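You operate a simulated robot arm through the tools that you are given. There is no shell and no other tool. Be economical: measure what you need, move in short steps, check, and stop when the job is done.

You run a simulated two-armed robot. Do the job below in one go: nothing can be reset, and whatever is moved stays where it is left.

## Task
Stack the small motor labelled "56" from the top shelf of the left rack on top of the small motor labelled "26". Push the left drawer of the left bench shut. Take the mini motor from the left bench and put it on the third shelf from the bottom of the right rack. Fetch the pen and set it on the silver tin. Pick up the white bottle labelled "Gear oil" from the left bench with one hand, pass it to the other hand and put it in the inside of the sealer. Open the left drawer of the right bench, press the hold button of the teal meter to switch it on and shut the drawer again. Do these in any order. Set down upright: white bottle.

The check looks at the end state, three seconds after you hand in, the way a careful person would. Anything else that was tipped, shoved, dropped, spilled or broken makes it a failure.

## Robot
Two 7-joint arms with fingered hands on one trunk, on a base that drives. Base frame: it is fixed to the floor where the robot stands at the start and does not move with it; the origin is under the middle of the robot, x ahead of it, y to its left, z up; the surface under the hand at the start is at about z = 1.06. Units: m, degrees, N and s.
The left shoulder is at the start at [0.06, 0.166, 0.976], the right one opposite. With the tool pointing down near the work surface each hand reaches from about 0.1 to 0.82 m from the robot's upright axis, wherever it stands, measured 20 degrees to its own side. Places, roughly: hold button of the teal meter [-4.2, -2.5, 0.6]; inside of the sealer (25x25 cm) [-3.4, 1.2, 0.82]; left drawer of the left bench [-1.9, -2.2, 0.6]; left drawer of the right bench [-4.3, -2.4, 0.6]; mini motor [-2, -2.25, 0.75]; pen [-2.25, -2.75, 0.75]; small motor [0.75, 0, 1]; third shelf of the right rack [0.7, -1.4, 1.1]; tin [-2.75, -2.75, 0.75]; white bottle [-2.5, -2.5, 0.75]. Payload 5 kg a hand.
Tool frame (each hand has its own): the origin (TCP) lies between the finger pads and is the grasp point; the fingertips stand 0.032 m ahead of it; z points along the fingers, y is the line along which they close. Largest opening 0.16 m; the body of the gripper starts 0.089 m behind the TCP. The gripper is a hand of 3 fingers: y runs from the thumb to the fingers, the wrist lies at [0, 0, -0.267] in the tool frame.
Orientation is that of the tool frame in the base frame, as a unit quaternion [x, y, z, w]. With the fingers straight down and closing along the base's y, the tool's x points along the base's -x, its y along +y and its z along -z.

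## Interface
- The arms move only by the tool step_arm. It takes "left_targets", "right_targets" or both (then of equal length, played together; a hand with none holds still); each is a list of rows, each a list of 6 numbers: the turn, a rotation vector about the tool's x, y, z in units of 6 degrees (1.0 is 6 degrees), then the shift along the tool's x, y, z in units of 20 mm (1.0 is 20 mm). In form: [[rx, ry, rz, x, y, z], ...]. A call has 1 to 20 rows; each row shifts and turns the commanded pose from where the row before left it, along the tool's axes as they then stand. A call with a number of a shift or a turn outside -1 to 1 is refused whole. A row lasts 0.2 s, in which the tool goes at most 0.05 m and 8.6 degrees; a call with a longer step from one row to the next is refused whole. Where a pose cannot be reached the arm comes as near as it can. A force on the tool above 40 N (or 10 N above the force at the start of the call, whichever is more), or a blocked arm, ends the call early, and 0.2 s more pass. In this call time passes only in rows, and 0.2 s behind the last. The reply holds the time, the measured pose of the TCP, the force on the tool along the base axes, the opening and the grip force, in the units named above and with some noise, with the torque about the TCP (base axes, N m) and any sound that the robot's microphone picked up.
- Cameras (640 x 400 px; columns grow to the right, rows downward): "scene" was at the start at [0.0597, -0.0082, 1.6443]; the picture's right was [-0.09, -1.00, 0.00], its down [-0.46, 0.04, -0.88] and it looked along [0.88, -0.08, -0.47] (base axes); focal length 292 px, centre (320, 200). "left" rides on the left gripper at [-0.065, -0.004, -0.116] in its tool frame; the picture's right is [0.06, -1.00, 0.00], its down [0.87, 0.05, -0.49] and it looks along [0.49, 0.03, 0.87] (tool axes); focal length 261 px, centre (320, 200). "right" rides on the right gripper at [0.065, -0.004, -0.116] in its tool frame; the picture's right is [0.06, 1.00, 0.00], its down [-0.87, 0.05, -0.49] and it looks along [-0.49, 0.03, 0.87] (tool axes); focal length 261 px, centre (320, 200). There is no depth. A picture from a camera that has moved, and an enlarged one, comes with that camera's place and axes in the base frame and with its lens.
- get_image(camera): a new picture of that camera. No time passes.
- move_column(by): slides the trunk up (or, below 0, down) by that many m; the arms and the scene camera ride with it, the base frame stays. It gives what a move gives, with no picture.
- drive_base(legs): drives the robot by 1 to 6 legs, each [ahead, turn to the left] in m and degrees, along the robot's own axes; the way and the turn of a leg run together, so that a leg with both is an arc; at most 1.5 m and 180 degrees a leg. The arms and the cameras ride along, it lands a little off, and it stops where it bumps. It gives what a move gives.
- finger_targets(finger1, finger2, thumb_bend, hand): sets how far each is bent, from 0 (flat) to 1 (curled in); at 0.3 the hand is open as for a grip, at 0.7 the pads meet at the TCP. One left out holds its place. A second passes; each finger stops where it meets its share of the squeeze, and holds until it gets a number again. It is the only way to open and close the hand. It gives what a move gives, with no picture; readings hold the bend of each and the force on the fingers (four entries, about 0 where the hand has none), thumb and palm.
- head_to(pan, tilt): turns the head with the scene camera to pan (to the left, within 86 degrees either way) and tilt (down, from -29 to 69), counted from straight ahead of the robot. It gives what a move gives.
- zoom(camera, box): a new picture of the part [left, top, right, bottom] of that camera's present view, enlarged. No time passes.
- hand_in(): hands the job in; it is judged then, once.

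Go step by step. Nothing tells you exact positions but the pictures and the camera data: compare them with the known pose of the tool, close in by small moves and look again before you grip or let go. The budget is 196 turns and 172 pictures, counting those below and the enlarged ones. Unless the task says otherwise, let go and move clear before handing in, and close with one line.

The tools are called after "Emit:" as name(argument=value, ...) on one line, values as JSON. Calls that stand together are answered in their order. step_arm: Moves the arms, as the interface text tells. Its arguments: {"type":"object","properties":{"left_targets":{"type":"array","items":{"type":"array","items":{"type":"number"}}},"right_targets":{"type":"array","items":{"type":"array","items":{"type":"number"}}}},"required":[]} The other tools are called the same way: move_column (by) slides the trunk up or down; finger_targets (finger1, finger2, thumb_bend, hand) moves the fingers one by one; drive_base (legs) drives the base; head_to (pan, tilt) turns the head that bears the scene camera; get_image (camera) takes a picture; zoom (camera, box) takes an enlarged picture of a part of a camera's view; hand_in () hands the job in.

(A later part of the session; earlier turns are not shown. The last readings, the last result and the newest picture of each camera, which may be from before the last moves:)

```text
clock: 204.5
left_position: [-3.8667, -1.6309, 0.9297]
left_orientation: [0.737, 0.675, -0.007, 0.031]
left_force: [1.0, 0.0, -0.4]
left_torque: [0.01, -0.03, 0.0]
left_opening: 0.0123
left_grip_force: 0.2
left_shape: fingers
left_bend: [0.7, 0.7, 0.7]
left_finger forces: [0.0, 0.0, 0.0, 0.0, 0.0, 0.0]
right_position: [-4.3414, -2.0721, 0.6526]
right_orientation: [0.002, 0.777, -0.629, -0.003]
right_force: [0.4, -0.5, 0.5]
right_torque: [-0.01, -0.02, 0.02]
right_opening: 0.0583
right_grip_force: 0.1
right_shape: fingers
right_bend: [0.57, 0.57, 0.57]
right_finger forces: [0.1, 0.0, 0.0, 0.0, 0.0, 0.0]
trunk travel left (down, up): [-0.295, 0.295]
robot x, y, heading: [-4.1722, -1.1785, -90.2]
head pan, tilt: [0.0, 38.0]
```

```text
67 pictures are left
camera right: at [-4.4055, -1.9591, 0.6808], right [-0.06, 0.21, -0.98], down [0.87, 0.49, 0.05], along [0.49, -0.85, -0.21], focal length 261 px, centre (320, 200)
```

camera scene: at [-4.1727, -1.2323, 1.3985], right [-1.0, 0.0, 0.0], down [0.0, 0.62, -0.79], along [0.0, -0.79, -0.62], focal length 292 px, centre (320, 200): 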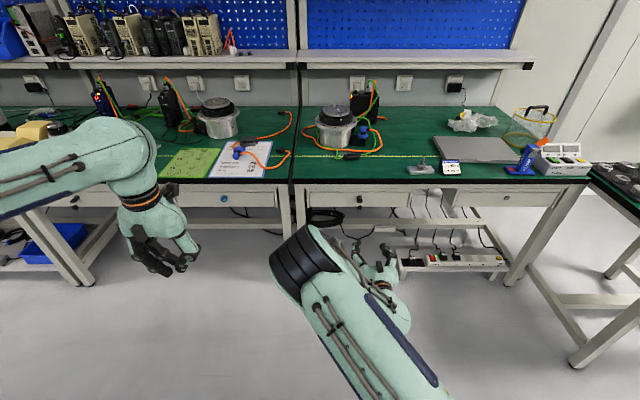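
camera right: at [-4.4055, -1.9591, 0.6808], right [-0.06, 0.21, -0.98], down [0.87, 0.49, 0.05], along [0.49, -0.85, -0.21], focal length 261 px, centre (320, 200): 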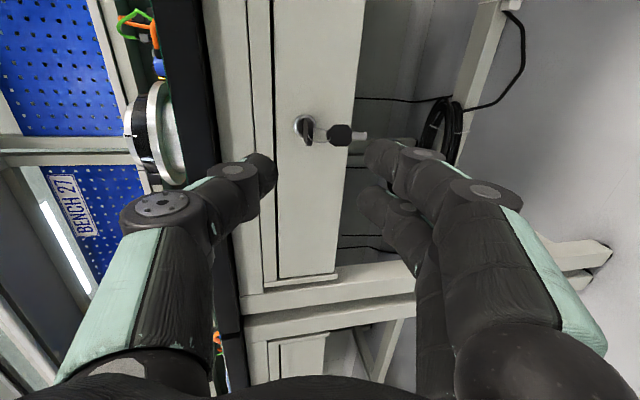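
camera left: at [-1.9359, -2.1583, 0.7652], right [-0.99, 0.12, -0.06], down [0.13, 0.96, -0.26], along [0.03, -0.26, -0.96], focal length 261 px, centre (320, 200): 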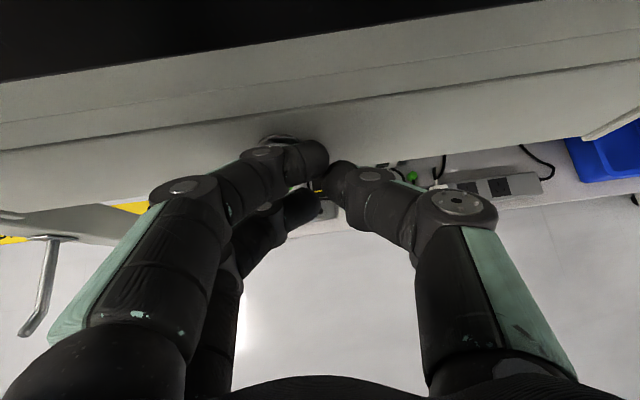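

The roll worked. Advancing onto the key head with thumb above and fingers below.

Emit:
step_arm(right_targets=[[0, 0, 0, 0, -0.07, 0.9], [0, 0, 0, 0, -0.07, 0.9], [0, 0, 0, 0, -0.07, 0.9], [0, 0, 0, 0, -0.07, 0.9], [0, 0, 0, 0, -0.07, 0.9], [0, 0, 0, 0, -0.07, 0.9]])

Emit:
get_image(camera="right")

```text
clock: 205.9
left_position: [-3.8672, -1.6298, 0.9301]
left_orientation: [0.738, 0.674, -0.008, 0.034]
left_force: [0.4, 0.3, 0.1]
left_torque: [0.01, 0.03, 0.02]
left_opening: 0.012
left_grip_force: 0.0
left_shape: fingers
left_bend: [0.7, 0.7, 0.7]
left_finger forces: [0.0, 0.0, 0.0, 0.1, 0.1, 0.0]
right_position: [-4.3407, -2.179, 0.6383]
right_orientation: [0.002, 0.776, -0.63, -0.002]
right_force: [2.1, 29.3, 7.0]
right_torque: [-1.21, 0.1, 0.17]
right_opening: 0.0566
right_grip_force: 13.7
right_shape: fingers
right_bend: [0.57, 0.57, 0.59]
right_finger forces: [0.1, 0.0, 0.1, 0.0, 28.8, 0.1]
trunk travel left (down, up): [-0.295, 0.295]
robot x, y, heading: [-4.1702, -1.1776, -89.9]
head pan, tilt: [0.0, 38.0]
```

```text
66 pictures are left
camera right: at [-4.4065, -2.0663, 0.6678], right [-0.06, 0.21, -0.98], down [0.87, 0.49, 0.05], along [0.49, -0.85, -0.21], focal length 261 px, centre (320, 200)
```

right: 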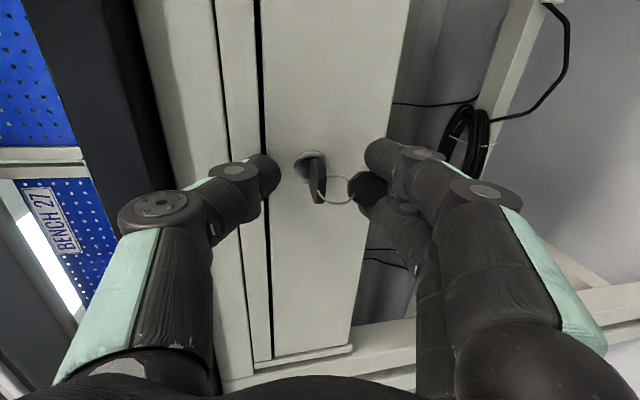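

The key head is well between thumb and fingers; thumb is touching the face, so I back off 6 mm and close.

Emit:
step_arm(right_targets=[[0, 0, 0, 0, 0.06, -0.3]])

Emit:
finger_targets(hand="right", finger1=0.76, finger2=0.76, thumb_bend=0.74)

Emit:
get_image(camera="right")

```text
clock: 206.3
left_position: [-3.8663, -1.6308, 0.9288]
left_orientation: [0.737, 0.675, -0.007, 0.032]
left_force: [0.8, 0.0, 1.1]
left_torque: [0.02, 0.02, 0.02]
left_opening: 0.0121
left_grip_force: 0.1
left_shape: fingers
left_bend: [0.7, 0.7, 0.7]
left_finger forces: [0.0, 0.0, 0.1, 0.1, 0.0, 0.0]
right_position: [-4.3408, -2.1738, 0.6377]
right_orientation: [0.002, 0.777, -0.63, -0.001]
right_force: [0.3, -0.3, 0.5]
right_torque: [-0.02, 0.05, -0.01]
right_opening: 0.0582
right_grip_force: 0.1
right_shape: fingers
right_bend: [0.57, 0.57, 0.57]
right_finger forces: [0.0, 0.0, 0.0, 0.0, 0.0, 0.0]
trunk travel left (down, up): [-0.295, 0.295]
robot x, y, heading: [-4.1723, -1.1771, -89.9]
head pan, tilt: [0.0, 38.0]
```

```text
clock: 207.3
left_position: [-3.8666, -1.6325, 0.9286]
left_orientation: [0.738, 0.674, -0.007, 0.033]
left_force: [-0.7, 0.6, -0.1]
left_torque: [0.0, -0.02, 0.02]
left_opening: 0.0123
left_grip_force: 0.0
left_shape: fingers
left_bend: [0.7, 0.7, 0.7]
left_finger forces: [0.0, 0.0, 0.0, 0.0, 0.1, 0.0]
right_position: [-4.3412, -2.1741, 0.6374]
right_orientation: [0.003, 0.778, -0.629, -0.001]
right_force: [0.7, -5.7, -1.2]
right_torque: [-0.1, 0.02, 0.04]
right_opening: 0.0118
right_grip_force: 12.9
right_shape: fingers
right_bend: [0.73, 0.73, 0.7]
right_finger forces: [6.0, 6.8, 0.0, 0.0, 12.6, 0.1]
trunk travel left (down, up): [-0.295, 0.295]
robot x, y, heading: [-4.1703, -1.1732, -90.0]
head pan, tilt: [0.0, 38.0]
```

```text
65 pictures are left
camera right: at [-4.4061, -2.062, 0.6664], right [-0.06, 0.21, -0.98], down [0.87, 0.49, 0.05], along [0.49, -0.85, -0.21], focal length 261 px, centre (320, 200)
```

right: 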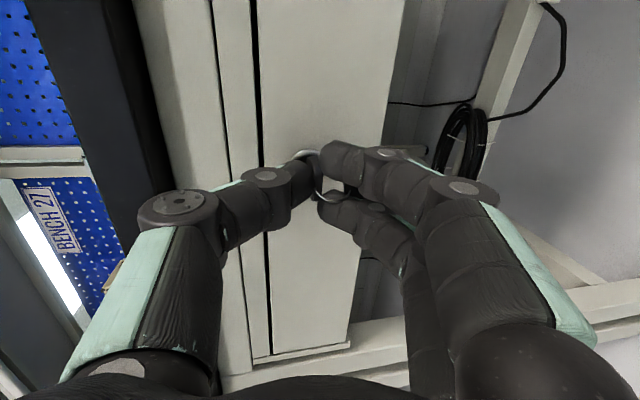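

Good three-point grip on the key. Squeeze more and pull 4 cm.

Emit:
finger_targets(hand="right", finger1=0.82, finger2=0.82, thumb_bend=0.8)

Emit:
step_arm(right_targets=[[0, 0, 0, 0, 0.05, -0.24], [0, 0, 0, 0, 0.1, -0.48], [0, 0, 0, 0, 0.1, -0.48], [0, 0, 0, 0, 0.1, -0.48], [0, 0, 0, 0, 0.1, -0.48]])

Emit:
get_image(camera="right")

```text
clock: 208.3
left_position: [-3.8666, -1.631, 0.9279]
left_orientation: [0.737, 0.675, -0.007, 0.032]
left_force: [0.5, 0.3, 0.4]
left_torque: [0.03, 0.03, -0.03]
left_opening: 0.0124
left_grip_force: 0.2
left_shape: fingers
left_bend: [0.7, 0.7, 0.7]
left_finger forces: [0.0, 0.1, 0.1, 0.0, 0.0, 0.0]
right_position: [-4.3412, -2.1738, 0.6377]
right_orientation: [0.002, 0.777, -0.629, -0.001]
right_force: [-0.5, -6.5, 1.7]
right_torque: [-0.14, 0.01, 0.03]
right_opening: 0.0113
right_grip_force: 19.5
right_shape: fingers
right_bend: [0.73, 0.73, 0.71]
right_finger forces: [9.5, 9.9, 0.1, 0.0, 20.5, 0.0]
trunk travel left (down, up): [-0.295, 0.295]
robot x, y, heading: [-4.1733, -1.1756, -90.2]
head pan, tilt: [0.0, 38.0]
```

```text
clock: 209.5
left_position: [-3.8671, -1.6311, 0.9286]
left_orientation: [0.738, 0.674, -0.007, 0.033]
left_force: [-0.1, -0.4, -0.4]
left_torque: [0.02, 0.0, -0.01]
left_opening: 0.012
left_grip_force: 0.0
left_shape: fingers
left_bend: [0.7, 0.7, 0.7]
left_finger forces: [0.0, 0.0, 0.1, 0.0, 0.1, 0.0]
right_position: [-4.3404, -2.1297, 0.6378]
right_orientation: [0.003, 0.777, -0.629, -0.001]
right_force: [0.6, 0.4, 0.2]
right_torque: [-0.12, 0.05, 0.03]
right_opening: 0.011
right_grip_force: 21.6
right_shape: fingers
right_bend: [0.73, 0.73, 0.71]
right_finger forces: [10.6, 10.9, 0.0, 0.0, 22.1, 0.0]
trunk travel left (down, up): [-0.295, 0.295]
robot x, y, heading: [-4.1733, -1.1769, -89.9]
head pan, tilt: [0.0, 38.0]
```

```text
64 pictures are left
camera right: at [-4.406, -2.0172, 0.6668], right [-0.06, 0.21, -0.98], down [0.87, 0.49, 0.05], along [0.49, -0.85, -0.21], focal length 261 px, centre (320, 200)
```

right: 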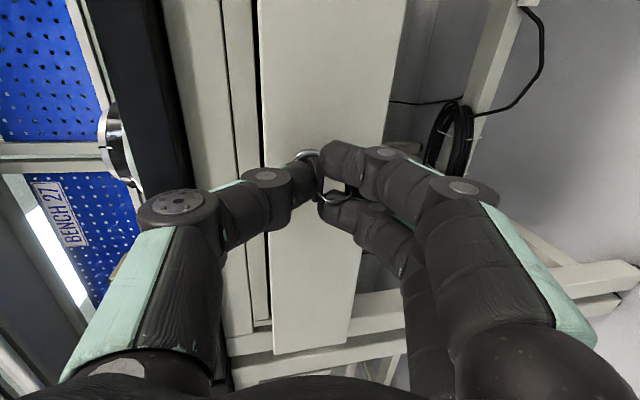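

The drawer is sliding open. Pulling about 20 cm more.

Emit:
step_arm(right_targets=[[0, 0, 0, 0, 0.2, -0.97], [0, 0, 0, 0, 0.2, -0.97], [0, 0, 0, 0, 0.2, -0.97], [0, 0, 0, 0, 0.2, -0.97], [0, 0, 0, 0, 0.2, -0.97], [0, 0, 0, 0, 0.2, -0.97], [0, 0, 0, 0, 0.2, -0.97], [0, 0, 0, 0, 0.2, -0.97], [0, 0, 0, 0, 0.2, -0.97]])

Emit:
head_to(pan=-8, tilt=50)

Emit:
get_image(camera="scene")

```text
clock: 211.5
left_position: [-3.867, -1.6314, 0.9305]
left_orientation: [0.738, 0.674, -0.007, 0.033]
left_force: [0.4, 0.0, 0.5]
left_torque: [0.0, -0.02, 0.01]
left_opening: 0.012
left_grip_force: 0.2
left_shape: fingers
left_bend: [0.7, 0.7, 0.7]
left_finger forces: [0.0, 0.1, 0.1, 0.0, 0.0, 0.0]
right_position: [-4.3398, -1.9511, 0.6377]
right_orientation: [0.003, 0.777, -0.63, -0.001]
right_force: [-5.4, 1.1, 2.2]
right_torque: [-0.17, 0.04, -0.04]
right_opening: 0.011
right_grip_force: 22.5
right_shape: fingers
right_bend: [0.73, 0.73, 0.72]
right_finger forces: [11.5, 10.3, 0.1, 0.1, 23.4, 0.0]
trunk travel left (down, up): [-0.295, 0.295]
robot x, y, heading: [-4.1749, -1.1735, -90.1]
head pan, tilt: [0.0, 38.0]
```

```text
clock: 212.2
left_position: [-3.8672, -1.6307, 0.9288]
left_orientation: [0.738, 0.674, -0.007, 0.033]
left_force: [-0.3, -0.3, -0.2]
left_torque: [0.03, 0.0, 0.0]
left_opening: 0.0124
left_grip_force: 0.2
left_shape: fingers
left_bend: [0.7, 0.7, 0.7]
left_finger forces: [0.0, 0.0, 0.0, 0.1, 0.0, 0.1]
right_position: [-4.339, -1.9506, 0.6367]
right_orientation: [0.004, 0.777, -0.629, -0.001]
right_force: [-6.4, 1.5, 2.0]
right_torque: [-0.12, 0.05, -0.11]
right_opening: 0.0111
right_grip_force: 22.1
right_shape: fingers
right_bend: [0.73, 0.73, 0.72]
right_finger forces: [11.9, 10.4, 0.0, 0.0, 23.0, 0.1]
trunk travel left (down, up): [-0.295, 0.295]
robot x, y, heading: [-4.1744, -1.1752, -90.3]
head pan, tilt: [-8.0, 50.0]
```

```text
63 pictures are left
camera scene: at [-4.1837, -1.222, 1.3814], right [-0.99, 0.14, 0.0], down [0.11, 0.76, -0.64], along [-0.09, -0.64, -0.77], focal length 292 px, centre (320, 200)
```

scene: 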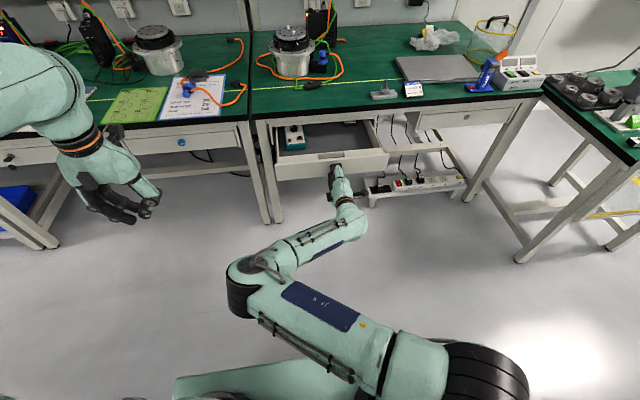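

Emit:
zoom(camera="scene", box=[260, 100, 400, 190])

```text
4.44 times, centred on (330, 145) of scene
camera zoom: at [-4.1837, -1.222, 1.3814], right [-0.99, 0.14, 0.0], down [0.11, 0.76, -0.64], along [-0.09, -0.64, -0.77], focal length 1296 px, centre (276, 444)
```

zoom: 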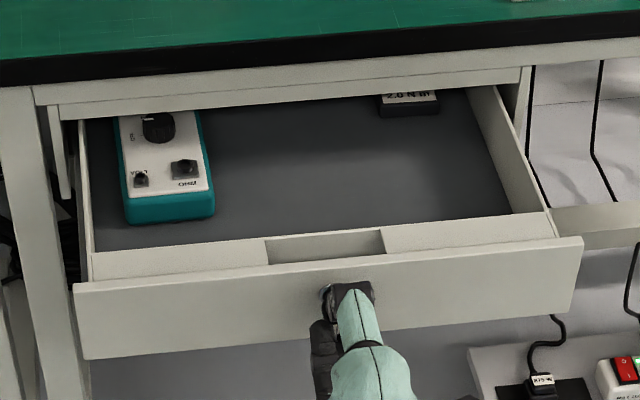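

The teal meter is at the drawer's left with two buttons; I'll pull the drawer ~7 cm further so the buttons come clear of the bench edge.

Emit:
step_arm(right_targets=[[0, 0, 0, 0, 0.2, -0.97], [0, 0, 0, 0, 0.2, -0.97], [0, 0, 0, 0, 0.2, -0.97], [0, 0, 0, 0, 0.1, -0.5]])

Emit:
zoom(camera="scene", box=[260, 100, 360, 180])

```text
clock: 213.2
left_position: [-3.8685, -1.6315, 0.9294]
left_orientation: [0.738, 0.674, -0.007, 0.033]
left_force: [0.2, 0.1, -0.9]
left_torque: [-0.05, -0.02, 0.03]
left_opening: 0.0123
left_grip_force: 0.0
left_shape: fingers
left_bend: [0.7, 0.7, 0.7]
left_finger forces: [0.0, 0.0, 0.0, 0.1, 0.0, 0.0]
right_position: [-4.3404, -1.8798, 0.6379]
right_orientation: [0.004, 0.778, -0.628, -0.002]
right_force: [-10.3, -0.7, -1.7]
right_torque: [-0.03, 0.1, -0.12]
right_opening: 0.011
right_grip_force: 22.6
right_shape: fingers
right_bend: [0.73, 0.73, 0.72]
right_finger forces: [13.6, 10.7, 0.0, 0.0, 19.8, 0.0]
trunk travel left (down, up): [-0.295, 0.295]
robot x, y, heading: [-4.1745, -1.1794, -90.0]
head pan, tilt: [-8.0, 50.0]
```

```text
5.00 times, centred on (310, 140) of scene
camera zoom: at [-4.1841, -1.2225, 1.3812], right [-0.99, 0.14, 0.0], down [0.11, 0.76, -0.64], along [-0.09, -0.64, -0.77], focal length 1458 px, centre (370, 500)
```

zoom: 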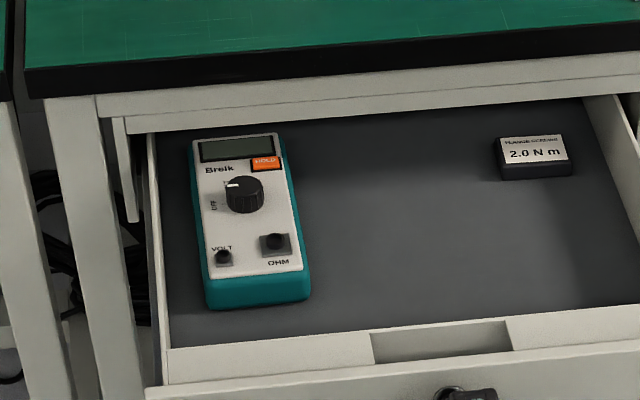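

The orange HOLD button is near (−4.24, −2.22), still under the bench edge; pulling 9 cm more.

Emit:
step_arm(right_targets=[[0, 0, 0, 0.05, 0.2, -0.97], [0, 0, 0, 0.05, 0.2, -0.97], [0, 0, 0, 0, 0.2, -0.97], [0, 0, 0, 0, 0.2, -0.97], [0, 0, 0, 0, 0.1, -0.6]])

Emit:
zoom(camera="scene", box=[250, 100, 370, 200])

```text
clock: 214.4
left_position: [-3.8663, -1.6318, 0.9296]
left_orientation: [0.737, 0.675, -0.007, 0.033]
left_force: [-0.2, 0.1, 1.1]
left_torque: [-0.02, 0.01, -0.01]
left_opening: 0.0121
left_grip_force: 0.0
left_shape: fingers
left_bend: [0.7, 0.7, 0.7]
left_finger forces: [0.2, 0.0, 0.0, 0.0, 0.0, 0.0]
right_position: [-4.341, -1.7893, 0.6392]
right_orientation: [0.002, 0.777, -0.629, -0.001]
right_force: [-3.5, 1.7, -5.0]
right_torque: [0.04, 0.08, -0.04]
right_opening: 0.0111
right_grip_force: 21.4
right_shape: fingers
right_bend: [0.73, 0.73, 0.72]
right_finger forces: [13.2, 11.7, 0.0, 0.0, 17.2, 0.1]
trunk travel left (down, up): [-0.295, 0.295]
robot x, y, heading: [-4.1734, -1.1756, -89.9]
head pan, tilt: [-8.0, 50.0]
```

```text
4.00 times, centred on (310, 150) of scene
camera zoom: at [-4.1838, -1.2226, 1.3812], right [-0.99, 0.14, 0.0], down [0.11, 0.76, -0.64], along [-0.09, -0.64, -0.77], focal length 1167 px, centre (360, 400)
```

zoom: 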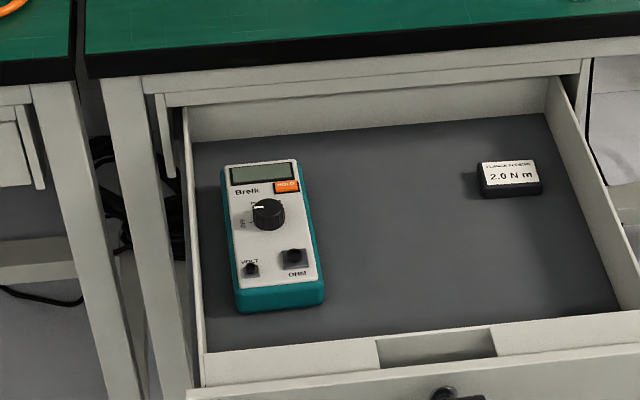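

The drawer is out and HOLD is clear at about (−4.242, −2.138, 0.625). I'll bring the left fist over it, tilted forward 36°.

Emit:
step_arm(left_targets=[[0, 0, 0, -1, -0.8, 0.2], [0, 0, 0, -1, -0.8, 0.2], [0, 0, 0, -1, -0.8, 0.2], [0, 0, 0, -1, -0.8, 0.2], [0, 0, 0, -1, -0.8, 0.2], [0, 0, 0, -1, -0.8, 0.2], [0, 0, 0, -1, -0.8, 0.2], [0, 0, 0, -1, -0.8, 0.2], [0, 0, 0, -1, -0.8, 0.2], [0, 0, 0, -1, -0.8, 0.2], [0, 0, 0, -1, -0.8, 0.2], [0, 0, 0, -1, -0.8, 0.2], [0, 0, 0, -1, -0.8, 0.2], [0, 0, 0, -1, -0.8, 0.2], [0, 0, 0, -1, -0.8, 0.2], [0, 0, 0, -1, -0.8, 0.2], [0, 0, 0, -1, -0.8, 0.2], [0, 0, 0, -1, -0.8, 0.2], [0, 0, 0, -1, -0.8, 0.2], [0, 0, 0, -1, -0.8, 0.2]])

Emit:
step_arm(left_targets=[[0, -1, 0, 0, 0, 0], [0, -1, 0, 0, 0, 0], [0, -1, 0, 0, 0, 0], [0, -1, 0, 0, 0, 0], [0, -1, 0, 0, 0, 0], [0, -1, 0, 0, 0, 0]])

Emit:
get_image(camera="left")

Emit:
get_image(camera="scene")

```text
clock: 218.6
left_position: [-4.1704, -1.9402, 0.8498]
left_orientation: [0.738, 0.674, -0.007, 0.032]
left_force: [-0.3, -0.2, 0.0]
left_torque: [0.0, -0.01, 0.02]
left_opening: 0.0122
left_grip_force: 0.1
left_shape: fingers
left_bend: [0.7, 0.7, 0.7]
left_finger forces: [0.1, 0.0, 0.0, 0.0, 0.1, 0.1]
left hand out of reach, approached as far as the arm can: row 17, 18, 19, 20
right_position: [-4.3402, -1.7908, 0.6404]
right_orientation: [0.002, 0.777, -0.629, 0.0]
right_force: [3.0, 1.0, -6.3]
right_torque: [0.02, 0.02, 0.09]
right_opening: 0.0109
right_grip_force: 21.4
right_shape: fingers
right_bend: [0.73, 0.73, 0.72]
right_finger forces: [12.2, 13.0, 0.0, 0.0, 17.1, 0.1]
trunk travel left (down, up): [-0.295, 0.295]
robot x, y, heading: [-4.1691, -1.1762, -89.9]
head pan, tilt: [-8.0, 50.0]
```

```text
clock: 220.0
left_position: [-4.1709, -1.9397, 0.8515]
left_orientation: [0.699, 0.631, -0.235, 0.239]
left_force: [0.4, -0.2, -0.6]
left_torque: [0.01, 0.03, -0.01]
left_opening: 0.0122
left_grip_force: 0.0
left_shape: fingers
left_bend: [0.7, 0.7, 0.7]
left_finger forces: [0.0, 0.0, 0.0, 0.1, 0.0, 0.1]
right_position: [-4.3411, -1.7893, 0.6393]
right_orientation: [0.002, 0.777, -0.629, -0.001]
right_force: [2.2, 0.0, -4.8]
right_torque: [0.02, 0.06, 0.11]
right_opening: 0.0105
right_grip_force: 21.1
right_shape: fingers
right_bend: [0.73, 0.73, 0.72]
right_finger forces: [11.7, 12.7, 0.0, 0.1, 18.3, 0.0]
trunk travel left (down, up): [-0.295, 0.295]
robot x, y, heading: [-4.1713, -1.1749, -90.0]
head pan, tilt: [-8.0, 50.0]
```

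```text
59 pictures are left
camera left: at [-4.1779, -1.9163, 0.9813], right [-0.99, 0.14, -0.08], down [0.15, 0.98, -0.17], along [0.05, -0.17, -0.98], focal length 261 px, centre (320, 200)
```

left: 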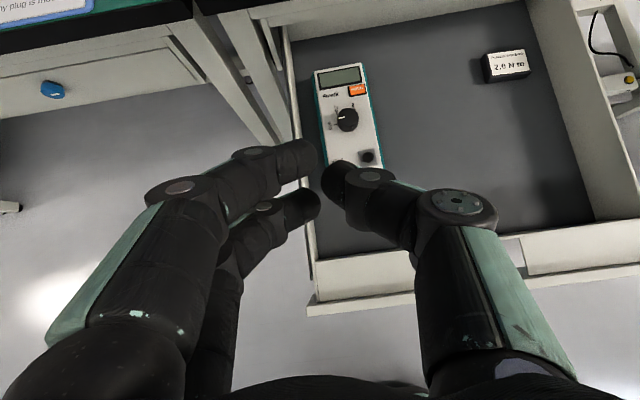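

```text
58 pictures are left
camera scene: at [-4.1836, -1.2226, 1.3813], right [-0.99, 0.14, 0.0], down [0.11, 0.76, -0.64], along [-0.09, -0.64, -0.77], focal length 292 px, centre (320, 200)
```

scene: 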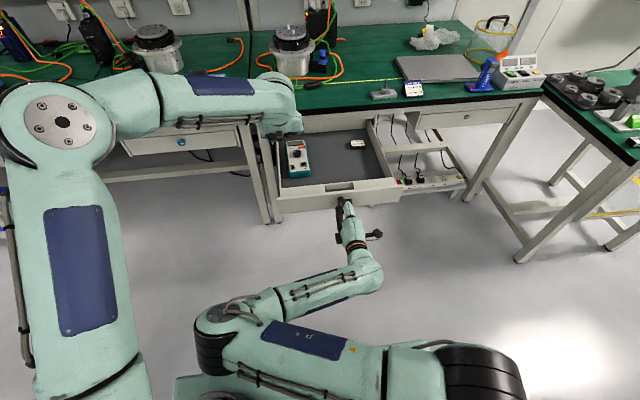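

The left arm is at its reach limit here. I'll release the key, move the right hand aside, and drive 15 cm nearer.

Emit:
finger_targets(hand="right", finger1=0.55, finger2=0.55, thumb_bend=0.55)

Emit:
step_arm(right_targets=[[0, 0, 0, 0, 0.1, -0.5], [0, 0, 0, 0, 0.2, -0.97], [0, 0, 0, 0, 0.2, -0.97], [0, 0, 0, 0, 0.2, -0.97], [0, 0, 0, 1, 0, 0], [0, 0, 0, 1, 0, 0], [0, 0, 0, 1, 0, 0], [0, 0, 0, 1, 0, 0], [0, 0, 0, 1, 0, 0], [0, 0, 0, 1, 0, 0], [0, 0, 0, 1, 0, 0], [0, 0, 0, 1, 0, 0], [0, 0, 0, 1, 0, 0], [0, 0, 0, 1, 0, 0], [0, 0, 0, 1, 0, 0], [0, 0, 0, 1, 0, 0], [0, 0, 0, 1, 0, 0], [0, 0, 0, 1, 0, 0]])

Emit:
drive_base(legs=[[0.12, 0]])

Emit:
get_image(camera="scene")

```text
clock: 221.0
left_position: [-4.1699, -1.9393, 0.851]
left_orientation: [0.699, 0.632, -0.234, 0.24]
left_force: [0.5, -0.2, 0.0]
left_torque: [0.05, 0.0, 0.0]
left_opening: 0.0122
left_grip_force: 0.0
left_shape: fingers
left_bend: [0.7, 0.7, 0.7]
left_finger forces: [0.0, 0.0, 0.1, 0.0, 0.0, 0.0]
right_position: [-4.3405, -1.7904, 0.6398]
right_orientation: [0.002, 0.777, -0.629, -0.001]
right_force: [-0.8, 0.1, 0.2]
right_torque: [-0.02, 0.03, 0.0]
right_opening: 0.0663
right_grip_force: 0.1
right_shape: fingers
right_bend: [0.55, 0.55, 0.55]
right_finger forces: [0.0, 0.0, 0.0, 0.0, 0.0, 0.1]
trunk travel left (down, up): [-0.295, 0.295]
robot x, y, heading: [-4.1729, -1.176, -90.0]
head pan, tilt: [-8.0, 50.0]
```

```text
clock: 224.8
left_position: [-4.1719, -1.9397, 0.8516]
left_orientation: [0.699, 0.631, -0.235, 0.239]
left_force: [1.0, -0.5, 0.2]
left_torque: [-0.01, 0.02, -0.01]
left_opening: 0.0121
left_grip_force: 0.0
left_shape: fingers
left_bend: [0.7, 0.7, 0.7]
left_finger forces: [0.1, 0.0, 0.0, 0.1, 0.1, 0.1]
right_position: [-4.6227, -1.7189, 0.6411]
right_orientation: [0.003, 0.777, -0.629, -0.001]
right_force: [0.1, 0.2, -0.1]
right_torque: [0.01, -0.01, -0.05]
right_opening: 0.0664
right_grip_force: 0.0
right_shape: fingers
right_bend: [0.55, 0.55, 0.55]
right_finger forces: [0.1, 0.1, 0.0, 0.1, 0.1, 0.1]
trunk travel left (down, up): [-0.295, 0.295]
robot x, y, heading: [-4.1679, -1.173, -90.2]
head pan, tilt: [-8.0, 50.0]
```

```text
clock: 226.1
left_position: [-4.1726, -2.0636, 0.8517]
left_orientation: [0.7, 0.631, -0.235, 0.239]
left_force: [0.1, 0.6, 0.4]
left_torque: [-0.03, 0.0, -0.01]
left_opening: 0.012
left_grip_force: 0.1
left_shape: fingers
left_bend: [0.7, 0.7, 0.7]
left_finger forces: [0.0, 0.0, 0.1, 0.0, 0.1, 0.0]
right_position: [-4.6227, -1.84, 0.6413]
right_orientation: [0.003, 0.777, -0.629, -0.001]
right_force: [-0.6, 0.3, 0.4]
right_torque: [0.01, -0.03, -0.01]
right_opening: 0.0666
right_grip_force: 0.1
right_shape: fingers
right_bend: [0.55, 0.55, 0.55]
right_finger forces: [0.0, 0.0, 0.0, 0.0, 0.0, 0.1]
trunk travel left (down, up): [-0.295, 0.295]
robot x, y, heading: [-4.172, -1.2993, -90.0]
head pan, tilt: [-8.0, 50.0]
```

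```text
57 pictures are left
camera scene: at [-4.1838, -1.3457, 1.3813], right [-0.99, 0.14, 0.0], down [0.11, 0.76, -0.64], along [-0.09, -0.64, -0.77], focal length 292 px, centre (320, 200)
```

scene: 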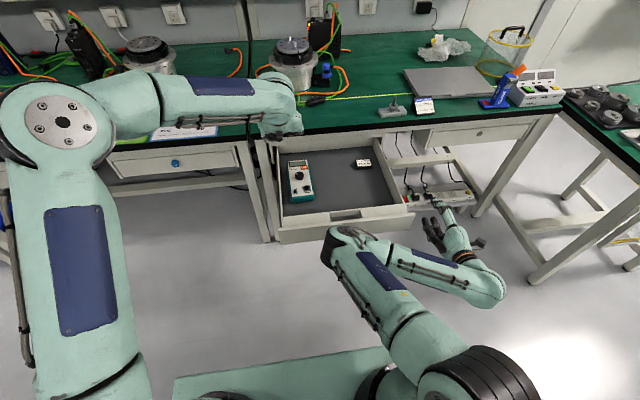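

Now moving the left fist so its lowest fingertip hovers above HOLD.

Emit:
step_arm(left_targets=[[0, 0, 0, 0.19, -0.47, 1], [0, 0, 0, 0.19, -0.47, 1], [0, 0, 0, 0.19, -0.47, 1], [0, 0, 0, 0.19, -0.47, 1], [0, 0, 0, 0.19, -0.47, 1], [0, 0, 0, 0.19, -0.47, 1], [0, 0, 0, 0.19, -0.47, 1], [0, 0, 0, 0.19, -0.47, 1]])

Emit:
get_image(camera="left")

Emit:
zoom(camera="scene", box=[230, 90, 370, 220])

```text
clock: 227.8
left_position: [-4.2503, -2.1342, 0.7063]
left_orientation: [0.7, 0.63, -0.236, 0.239]
left_force: [0.0, 0.5, -0.1]
left_torque: [0.01, 0.01, 0.01]
left_opening: 0.0122
left_grip_force: 0.1
left_shape: fingers
left_bend: [0.7, 0.7, 0.7]
left_finger forces: [0.0, 0.0, 0.0, 0.0, 0.0, 0.0]
right_position: [-4.6228, -1.8418, 0.6413]
right_orientation: [0.003, 0.777, -0.63, -0.002]
right_force: [0.2, 0.7, 1.0]
right_torque: [0.02, 0.04, 0.01]
right_opening: 0.0668
right_grip_force: 0.2
right_shape: fingers
right_bend: [0.55, 0.55, 0.55]
right_finger forces: [0.0, 0.0, 0.0, 0.0, 0.0, 0.1]
trunk travel left (down, up): [-0.295, 0.295]
robot x, y, heading: [-4.168, -1.3009, -90.0]
head pan, tilt: [-8.0, 50.0]
```

```text
56 pictures are left
camera left: at [-4.2568, -2.1108, 0.8354], right [-0.99, 0.14, -0.08], down [0.15, 0.97, -0.16], along [0.05, -0.17, -0.98], focal length 261 px, centre (320, 200)
```

left: 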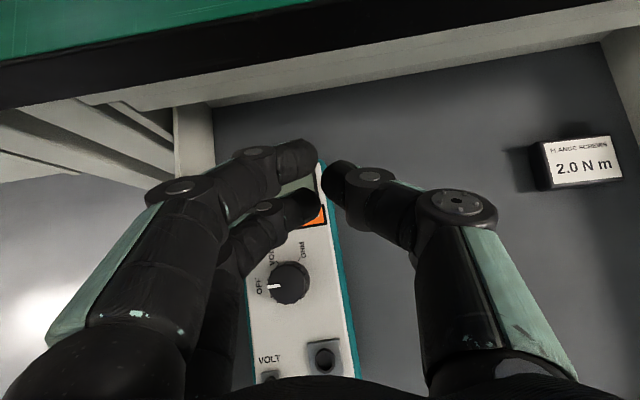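

```text
3.08 times, centred on (300, 155) of scene
camera zoom: at [-4.1839, -1.3456, 1.3813], right [-0.99, 0.14, 0.0], down [0.11, 0.76, -0.64], along [-0.09, -0.64, -0.77], focal length 897 px, centre (382, 338)
```

zoom: 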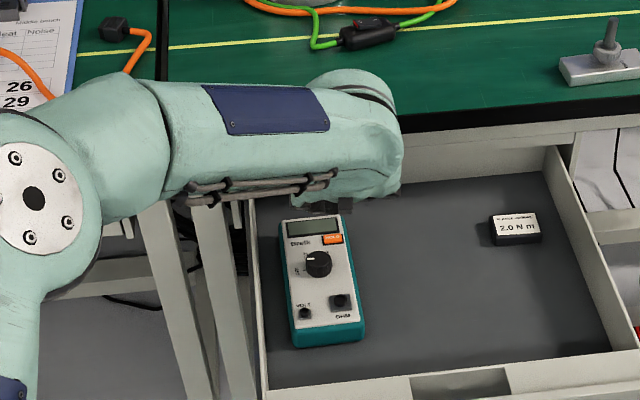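

HOLD lies right under the lower fingertip. Lowering 3.6 cm, then in small steps.

Emit:
step_arm(left_targets=[[0, 0, 0, 0.56, -0.03, 0.69], [0, 0, 0, 0.5, -0.03, 0.6], [0, 0, 0, 0.09, 0, 0.11], [0, 0, 0, 0.09, 0, 0.11]])

Emit:
get_image(camera="left")

```text
clock: 228.8
left_position: [-4.2481, -2.1341, 0.668]
left_orientation: [0.7, 0.63, -0.236, 0.24]
left_force: [0.9, -0.8, 7.3]
left_torque: [-0.09, -0.06, -0.01]
left_opening: 0.0121
left_grip_force: 2.9
left_shape: fingers
left_bend: [0.7, 0.7, 0.7]
left_finger forces: [0.0, 6.2, 0.0, 0.0, 0.1, 0.1]
right_position: [-4.6241, -1.8413, 0.641]
right_orientation: [0.003, 0.777, -0.629, -0.001]
right_force: [-0.1, 0.5, 0.5]
right_torque: [0.02, 0.01, -0.02]
right_opening: 0.0668
right_grip_force: 0.0
right_shape: fingers
right_bend: [0.55, 0.55, 0.55]
right_finger forces: [0.1, 0.0, 0.0, 0.0, 0.0, 0.0]
trunk travel left (down, up): [-0.295, 0.295]
robot x, y, heading: [-4.1729, -1.2977, -90.3]
head pan, tilt: [-8.0, 50.0]
heard: click
```

```text
54 pictures are left
camera left: at [-4.2548, -2.1106, 0.7976], right [-0.99, 0.14, -0.08], down [0.15, 0.97, -0.17], along [0.05, -0.18, -0.98], focal length 261 px, centre (320, 200)
```

left: 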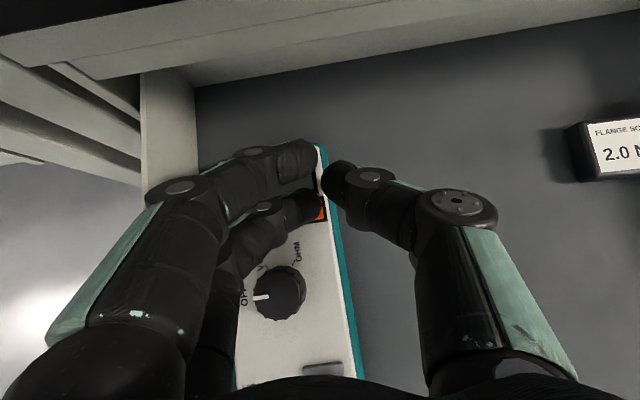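

A click was heard. Raising the hand and checking the meter's display.

Emit:
step_arm(left_targets=[[0, 0, 0, -0.3, 0, -0.4], [0, 0, 0, -0.6, 0, -0.77], [0, 0, 0, -0.6, 0, -0.77], [0, 0, 0, -0.6, 0, -0.77], [0, 0, 0, -0.6, 0, -0.77], [0, 0, 0, 0, 0, -1], [0, 0, 0, 0, 0, -1], [0, 0, 0, 0, 0, -1], [0, 0, 0, 0, 0, -1], [0, 0, 0, 0, 0, -1]])

Emit:
zoom(camera="scene", box=[260, 130, 360, 220])

```text
clock: 231.1
left_position: [-4.2496, -2.0677, 0.8315]
left_orientation: [0.7, 0.63, -0.236, 0.239]
left_force: [-0.5, 0.5, -0.6]
left_torque: [-0.01, -0.01, 0.0]
left_opening: 0.0122
left_grip_force: 0.0
left_shape: fingers
left_bend: [0.7, 0.7, 0.7]
left_finger forces: [0.1, 0.0, 0.1, 0.2, 0.0, 0.0]
right_position: [-4.6227, -1.8412, 0.6403]
right_orientation: [0.003, 0.777, -0.63, -0.002]
right_force: [-0.2, 0.2, 0.0]
right_torque: [-0.01, 0.01, 0.02]
right_opening: 0.0664
right_grip_force: 0.0
right_shape: fingers
right_bend: [0.55, 0.55, 0.55]
right_finger forces: [0.0, 0.0, 0.0, 0.1, 0.0, 0.1]
trunk travel left (down, up): [-0.295, 0.295]
robot x, y, heading: [-4.1713, -1.2998, -90.1]
head pan, tilt: [-8.0, 50.0]
```

```text
4.44 times, centred on (310, 175) of scene
camera zoom: at [-4.1838, -1.3456, 1.3813], right [-0.99, 0.14, 0.0], down [0.11, 0.76, -0.64], along [-0.09, -0.64, -0.77], focal length 1296 px, centre (364, 311)
```

zoom: 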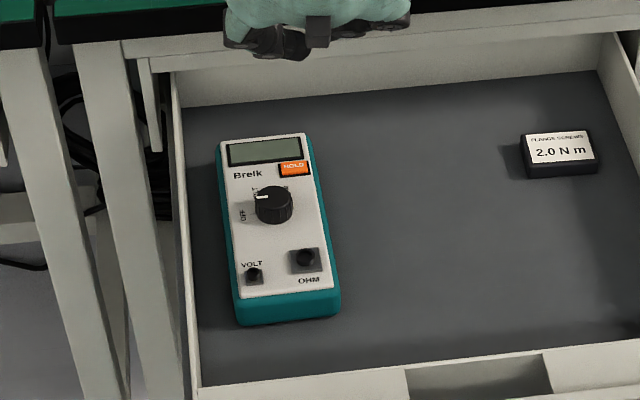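

Emit:
zoom(camera="scene", box=[304, 154, 344, 184])

```text
13.33 times, centred on (324, 169) of scene
camera zoom: at [-4.1838, -1.3456, 1.3813], right [-0.99, 0.14, 0.0], down [0.11, 0.76, -0.64], along [-0.09, -0.64, -0.77], focal length 3889 px, centre (267, 613)
```

zoom: 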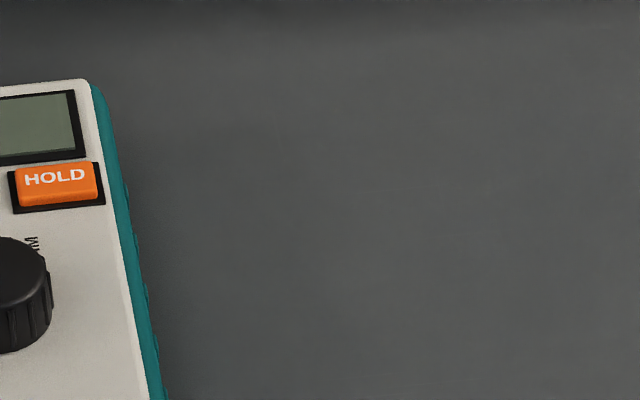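

Emit:
zoom(camera="scene", box=[288, 152, 328, 182])

```text
13.33 times, centred on (308, 167) of scene
camera zoom: at [-4.1838, -1.3456, 1.3813], right [-0.99, 0.14, 0.0], down [0.11, 0.76, -0.64], along [-0.09, -0.64, -0.77], focal length 3889 px, centre (480, 640)
```

zoom: 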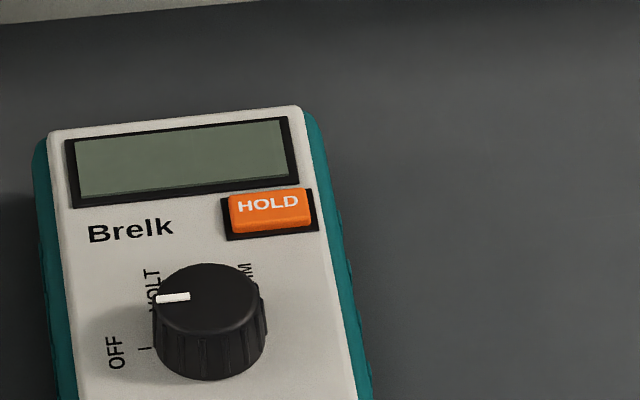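

Button clicked. Now to close the drawer: back the base 12 cm and bring the left fist round in front of the drawer panel, beside the key.

Emit:
drive_base(legs=[[-0.12, 0]])

Emit:
step_arm(left_targets=[[0, 0, 0, 0.77, -0.05, -0.63], [0, 0, 0, 0.77, -0.05, -0.63], [0, 0, 0, 0.77, -0.05, -0.63], [0, 0, 0, 0.77, -0.05, -0.63], [0, 0, 0, 0.77, -0.05, -0.63], [0, 0, 0, 0.77, -0.05, -0.63], [0, 0, 0, 0.77, -0.05, -0.63], [0, 0, 0, 0.77, -0.05, -0.63], [0, 0, 0, 0.77, -0.05, -0.63], [0, 0, 0, 0.77, -0.05, -0.63], [0, 0, 0, 0.63, 0, 0.77], [0, 0, 0, 0.63, 0, 0.77], [0, 0, 0, 0.63, 0, 0.77], [0, 0, 0, 0.63, 0, 0.77], [0, 0, 0, 0.63, 0, 0.77], [0, 0, 0, 0.63, 0, 0.77], [0, 0, 0, 0.63, 0, 0.77], [0, 0, 0, 0.63, 0, 0.77], [0, 0, 0, 0.63, 0, 0.77]])

Emit:
get_image(camera="scene")

Emit:
get_image(camera="left")

```text
clock: 232.3
left_position: [-4.2513, -1.9453, 0.8315]
left_orientation: [0.701, 0.63, -0.235, 0.239]
left_force: [-0.2, -0.3, 0.8]
left_torque: [-0.01, -0.01, -0.03]
left_opening: 0.0122
left_grip_force: 0.0
left_shape: fingers
left_bend: [0.7, 0.7, 0.7]
left_finger forces: [0.0, 0.1, 0.1, 0.1, 0.1, 0.1]
right_position: [-4.6239, -1.7199, 0.6399]
right_orientation: [0.005, 0.777, -0.629, -0.003]
right_force: [-0.5, -0.7, -0.2]
right_torque: [0.03, -0.02, 0.01]
right_opening: 0.0667
right_grip_force: 0.0
right_shape: fingers
right_bend: [0.55, 0.55, 0.55]
right_finger forces: [0.0, 0.0, 0.0, 0.0, 0.1, 0.1]
trunk travel left (down, up): [-0.295, 0.295]
robot x, y, heading: [-4.1727, -1.1786, -90.3]
head pan, tilt: [-8.0, 50.0]
```

```text
clock: 236.2
left_position: [-4.2334, -1.7532, 0.6735]
left_orientation: [0.694, 0.633, -0.24, 0.244]
left_force: [2.9, -6.2, -1.2]
left_torque: [0.39, 0.28, -0.1]
left_opening: 0.0121
left_grip_force: 0.0
left_shape: fingers
left_bend: [0.7, 0.7, 0.7]
left_finger forces: [0.1, 0.0, 0.0, 0.0, 0.0, 0.0]
right_position: [-4.6232, -1.7184, 0.6393]
right_orientation: [0.005, 0.779, -0.628, -0.002]
right_force: [0.6, -1.0, -0.5]
right_torque: [-0.01, 0.0, 0.0]
right_opening: 0.0664
right_grip_force: 0.1
right_shape: fingers
right_bend: [0.55, 0.55, 0.55]
right_finger forces: [0.0, 0.0, 0.0, 0.1, 0.0, 0.0]
trunk travel left (down, up): [-0.295, 0.295]
robot x, y, heading: [-4.1726, -1.1792, -90.2]
head pan, tilt: [-8.0, 50.0]
stopped in row 19 (left hand): the force on the tool passed its limit at 44 N (the readings are from after the stop); the commanded pose is now the measured one
```

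```text
50 pictures are left
camera scene: at [-4.1835, -1.2241, 1.3813], right [-0.99, 0.14, 0.0], down [0.11, 0.76, -0.64], along [-0.09, -0.64, -0.77], focal length 292 px, centre (320, 200)
```

scene: 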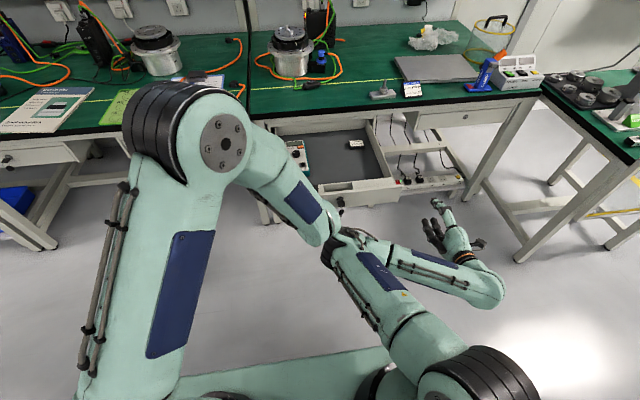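

```text
49 pictures are left
camera left: at [-4.2404, -1.7292, 0.8038], right [-0.99, 0.13, -0.07], down [0.14, 0.97, -0.18], along [0.05, -0.19, -0.98], focal length 261 px, centre (320, 200)
```

left: 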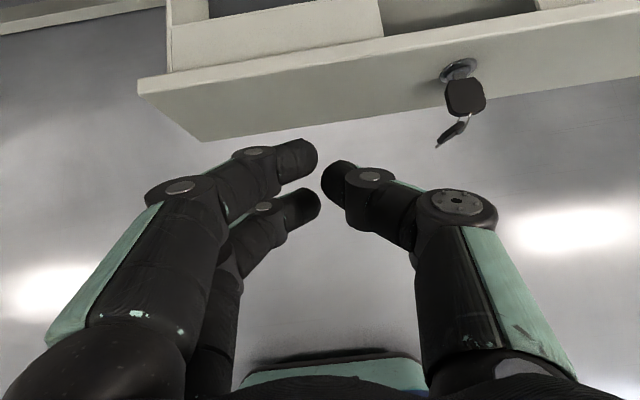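

The left wrist brushed the right forearm; it's only contact. I'll push forward from here (away from it), with the fist on the panel left of the key.

Emit:
step_arm(left_targets=[[0, 0, 0, -0.4, 0.04, 0.3], [0, 0, 0, -0.77, 0.09, 0.63], [0, 0, 0, -0.77, 0.09, 0.63], [0, 0, 0, -0.77, 0.09, 0.63], [0, 0, 0, -0.77, 0.09, 0.63], [0, 0, 0, -0.77, 0.09, 0.63], [0, 0, 0, -0.77, 0.09, 0.63], [0, 0, 0, -0.77, 0.09, 0.63], [0, 0, 0, -0.77, 0.09, 0.63], [0, 0, 0, -0.77, 0.09, 0.63], [0, 0, 0, -0.77, 0.09, 0.63], [0, 0, 0, -0.77, 0.09, 0.63], [0, 0, 0, -0.77, 0.09, 0.63]])

Emit:
get_image(camera="left")

```text
clock: 239.0
left_position: [-4.233, -2.0032, 0.6776]
left_orientation: [0.695, 0.633, -0.239, 0.243]
left_force: [-0.5, -0.1, 0.2]
left_torque: [0.02, 0.0, 0.0]
left_opening: 0.0121
left_grip_force: 0.0
left_shape: fingers
left_bend: [0.7, 0.7, 0.7]
left_finger forces: [0.0, 0.0, 0.0, 0.0, 0.1, 0.0]
right_position: [-4.6226, -1.717, 0.6376]
right_orientation: [0.005, 0.779, -0.627, -0.003]
right_force: [0.5, -0.8, 0.7]
right_torque: [0.05, 0.0, -0.03]
right_opening: 0.0664
right_grip_force: 0.1
right_shape: fingers
right_bend: [0.55, 0.55, 0.55]
right_finger forces: [0.1, 0.1, 0.0, 0.1, 0.0, 0.0]
trunk travel left (down, up): [-0.295, 0.295]
robot x, y, heading: [-4.1696, -1.1782, -90.2]
head pan, tilt: [-8.0, 50.0]
```

```text
48 pictures are left
camera left: at [-4.239, -1.9788, 0.8074], right [-0.99, 0.13, -0.07], down [0.14, 0.97, -0.18], along [0.05, -0.19, -0.98], focal length 261 px, centre (320, 200)
```

left: 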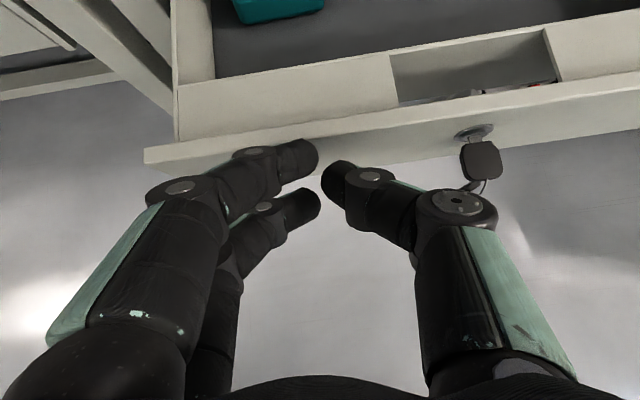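

Drawer is following. I'll lower the fist 3 cm so it stays on the panel and not the rail above, then push on.

Emit:
step_arm(left_targets=[[0, 0, 0, 0.4, 0, -0.31], [0, 0, 0, 0.6, 0, 0.75], [0, 0, 0, 0.35, 0, 0.42], [0, 0, 0, -0.6, 0.06, 0.5], [0, 0, 0, -0.77, 0.09, 0.63], [0, 0, 0, -0.77, 0.09, 0.63], [0, 0, 0, -0.77, 0.09, 0.63], [0, 0, 0, -0.77, 0.09, 0.63]])

Emit:
get_image(camera="left")

```text
clock: 240.8
left_position: [-4.2298, -2.0912, 0.6481]
left_orientation: [0.695, 0.632, -0.24, 0.242]
left_force: [-1.0, 0.7, 0.4]
left_torque: [0.01, 0.01, 0.01]
left_opening: 0.012
left_grip_force: 0.0
left_shape: fingers
left_bend: [0.7, 0.7, 0.7]
left_finger forces: [0.0, 0.0, 0.0, 0.1, 0.0, 0.0]
right_position: [-4.6251, -1.7171, 0.6392]
right_orientation: [0.004, 0.778, -0.628, -0.004]
right_force: [0.3, -0.5, -0.5]
right_torque: [0.02, 0.01, -0.01]
right_opening: 0.0667
right_grip_force: 0.1
right_shape: fingers
right_bend: [0.55, 0.55, 0.55]
right_finger forces: [0.0, 0.0, 0.0, 0.1, 0.0, 0.1]
trunk travel left (down, up): [-0.295, 0.295]
robot x, y, heading: [-4.1719, -1.1783, -90.4]
head pan, tilt: [-8.0, 50.0]
```

```text
47 pictures are left
camera left: at [-4.2368, -2.0654, 0.7786], right [-0.99, 0.13, -0.07], down [0.14, 0.97, -0.18], along [0.05, -0.19, -0.98], focal length 261 px, centre (320, 200)
```

left: 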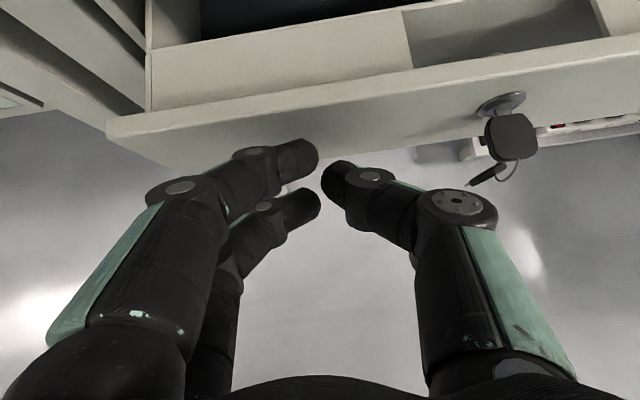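

Continuing to push to the stop.

Emit:
step_arm(left_targets=[[0, 0, 0, -0.77, 0.09, 0.63], [0, 0, 0, -0.77, 0.09, 0.63], [0, 0, 0, -0.77, 0.09, 0.63], [0, 0, 0, -0.4, 0.04, 0.32], [0, 0, 0, -0.2, 0.02, 0.16], [0, 0, 0, -0.2, 0.02, 0.16], [0, 0, 0, -0.2, 0.02, 0.16], [0, 0, 0, -0.2, 0.02, 0.16], [0, 0, 0, -0.2, 0.02, 0.16], [0, 0, 0, -0.2, 0.02, 0.16]])

Emit:
get_image(camera="left")

```text
clock: 243.0
left_position: [-4.2232, -2.1172, 0.6422]
left_orientation: [0.696, 0.632, -0.241, 0.243]
left_force: [0.0, 1.1, -0.6]
left_torque: [0.03, 0.03, 0.02]
left_opening: 0.0117
left_grip_force: 0.4
left_shape: fingers
left_bend: [0.7, 0.7, 0.7]
left_finger forces: [1.3, 0.1, 0.1, 0.0, 0.0, 0.0]
left hand out of reach, approached as far as the arm can: row 2, 3, 4, 5, 6, 7, 8, 9, 10
right_position: [-4.6239, -1.717, 0.6388]
right_orientation: [0.004, 0.778, -0.628, -0.002]
right_force: [-0.2, -0.3, 0.2]
right_torque: [0.03, -0.01, -0.01]
right_opening: 0.0665
right_grip_force: 0.1
right_shape: fingers
right_bend: [0.55, 0.55, 0.55]
right_finger forces: [0.1, 0.1, 0.1, 0.0, 0.0, 0.0]
trunk travel left (down, up): [-0.295, 0.295]
robot x, y, heading: [-4.1723, -1.1807, -90.1]
head pan, tilt: [-8.0, 50.0]
```

```text
46 pictures are left
camera left: at [-4.2295, -2.0916, 0.7729], right [-0.99, 0.13, -0.07], down [0.14, 0.97, -0.18], along [0.05, -0.19, -0.98], focal length 261 px, centre (320, 200)
```

left: 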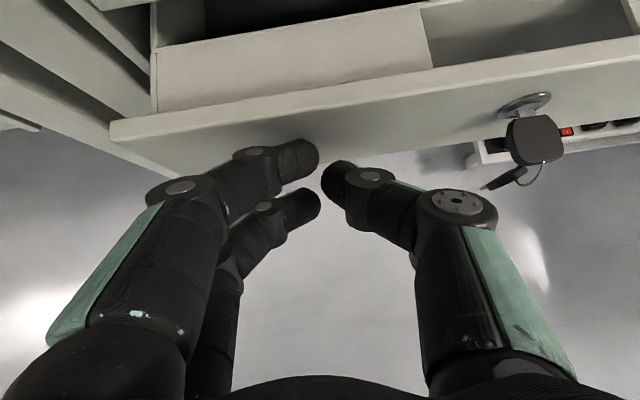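

Arm at its limit; pushing the rest by driving the base forward gently.

Emit:
drive_base(legs=[[0.06, 0]])

Emit:
get_image(camera="left")

```text
clock: 243.9
left_position: [-4.2241, -2.1768, 0.6433]
left_orientation: [0.695, 0.632, -0.241, 0.243]
left_force: [0.8, 0.2, 0.1]
left_torque: [-0.01, -0.05, 0.01]
left_opening: 0.0118
left_grip_force: 0.0
left_shape: fingers
left_bend: [0.7, 0.7, 0.7]
left_finger forces: [0.0, 0.0, 0.0, 0.1, 0.0, 0.0]
right_position: [-4.6249, -1.7788, 0.6385]
right_orientation: [0.004, 0.779, -0.627, -0.003]
right_force: [1.1, 0.0, -0.8]
right_torque: [0.0, -0.03, -0.05]
right_opening: 0.0669
right_grip_force: 0.0
right_shape: fingers
right_bend: [0.55, 0.55, 0.55]
right_finger forces: [0.0, 0.1, 0.0, 0.0, 0.0, 0.1]
trunk travel left (down, up): [-0.295, 0.295]
robot x, y, heading: [-4.1726, -1.2394, -90.2]
head pan, tilt: [-8.0, 50.0]
```

```text
45 pictures are left
camera left: at [-4.2304, -2.1523, 0.7727], right [-0.99, 0.13, -0.07], down [0.14, 0.97, -0.18], along [0.05, -0.19, -0.98], focal length 261 px, centre (320, 200)
```

left: 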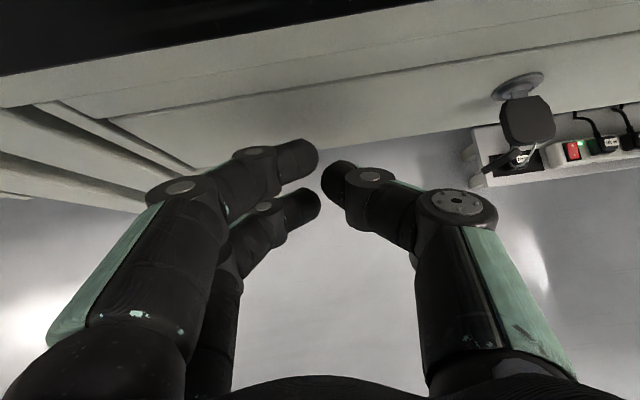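

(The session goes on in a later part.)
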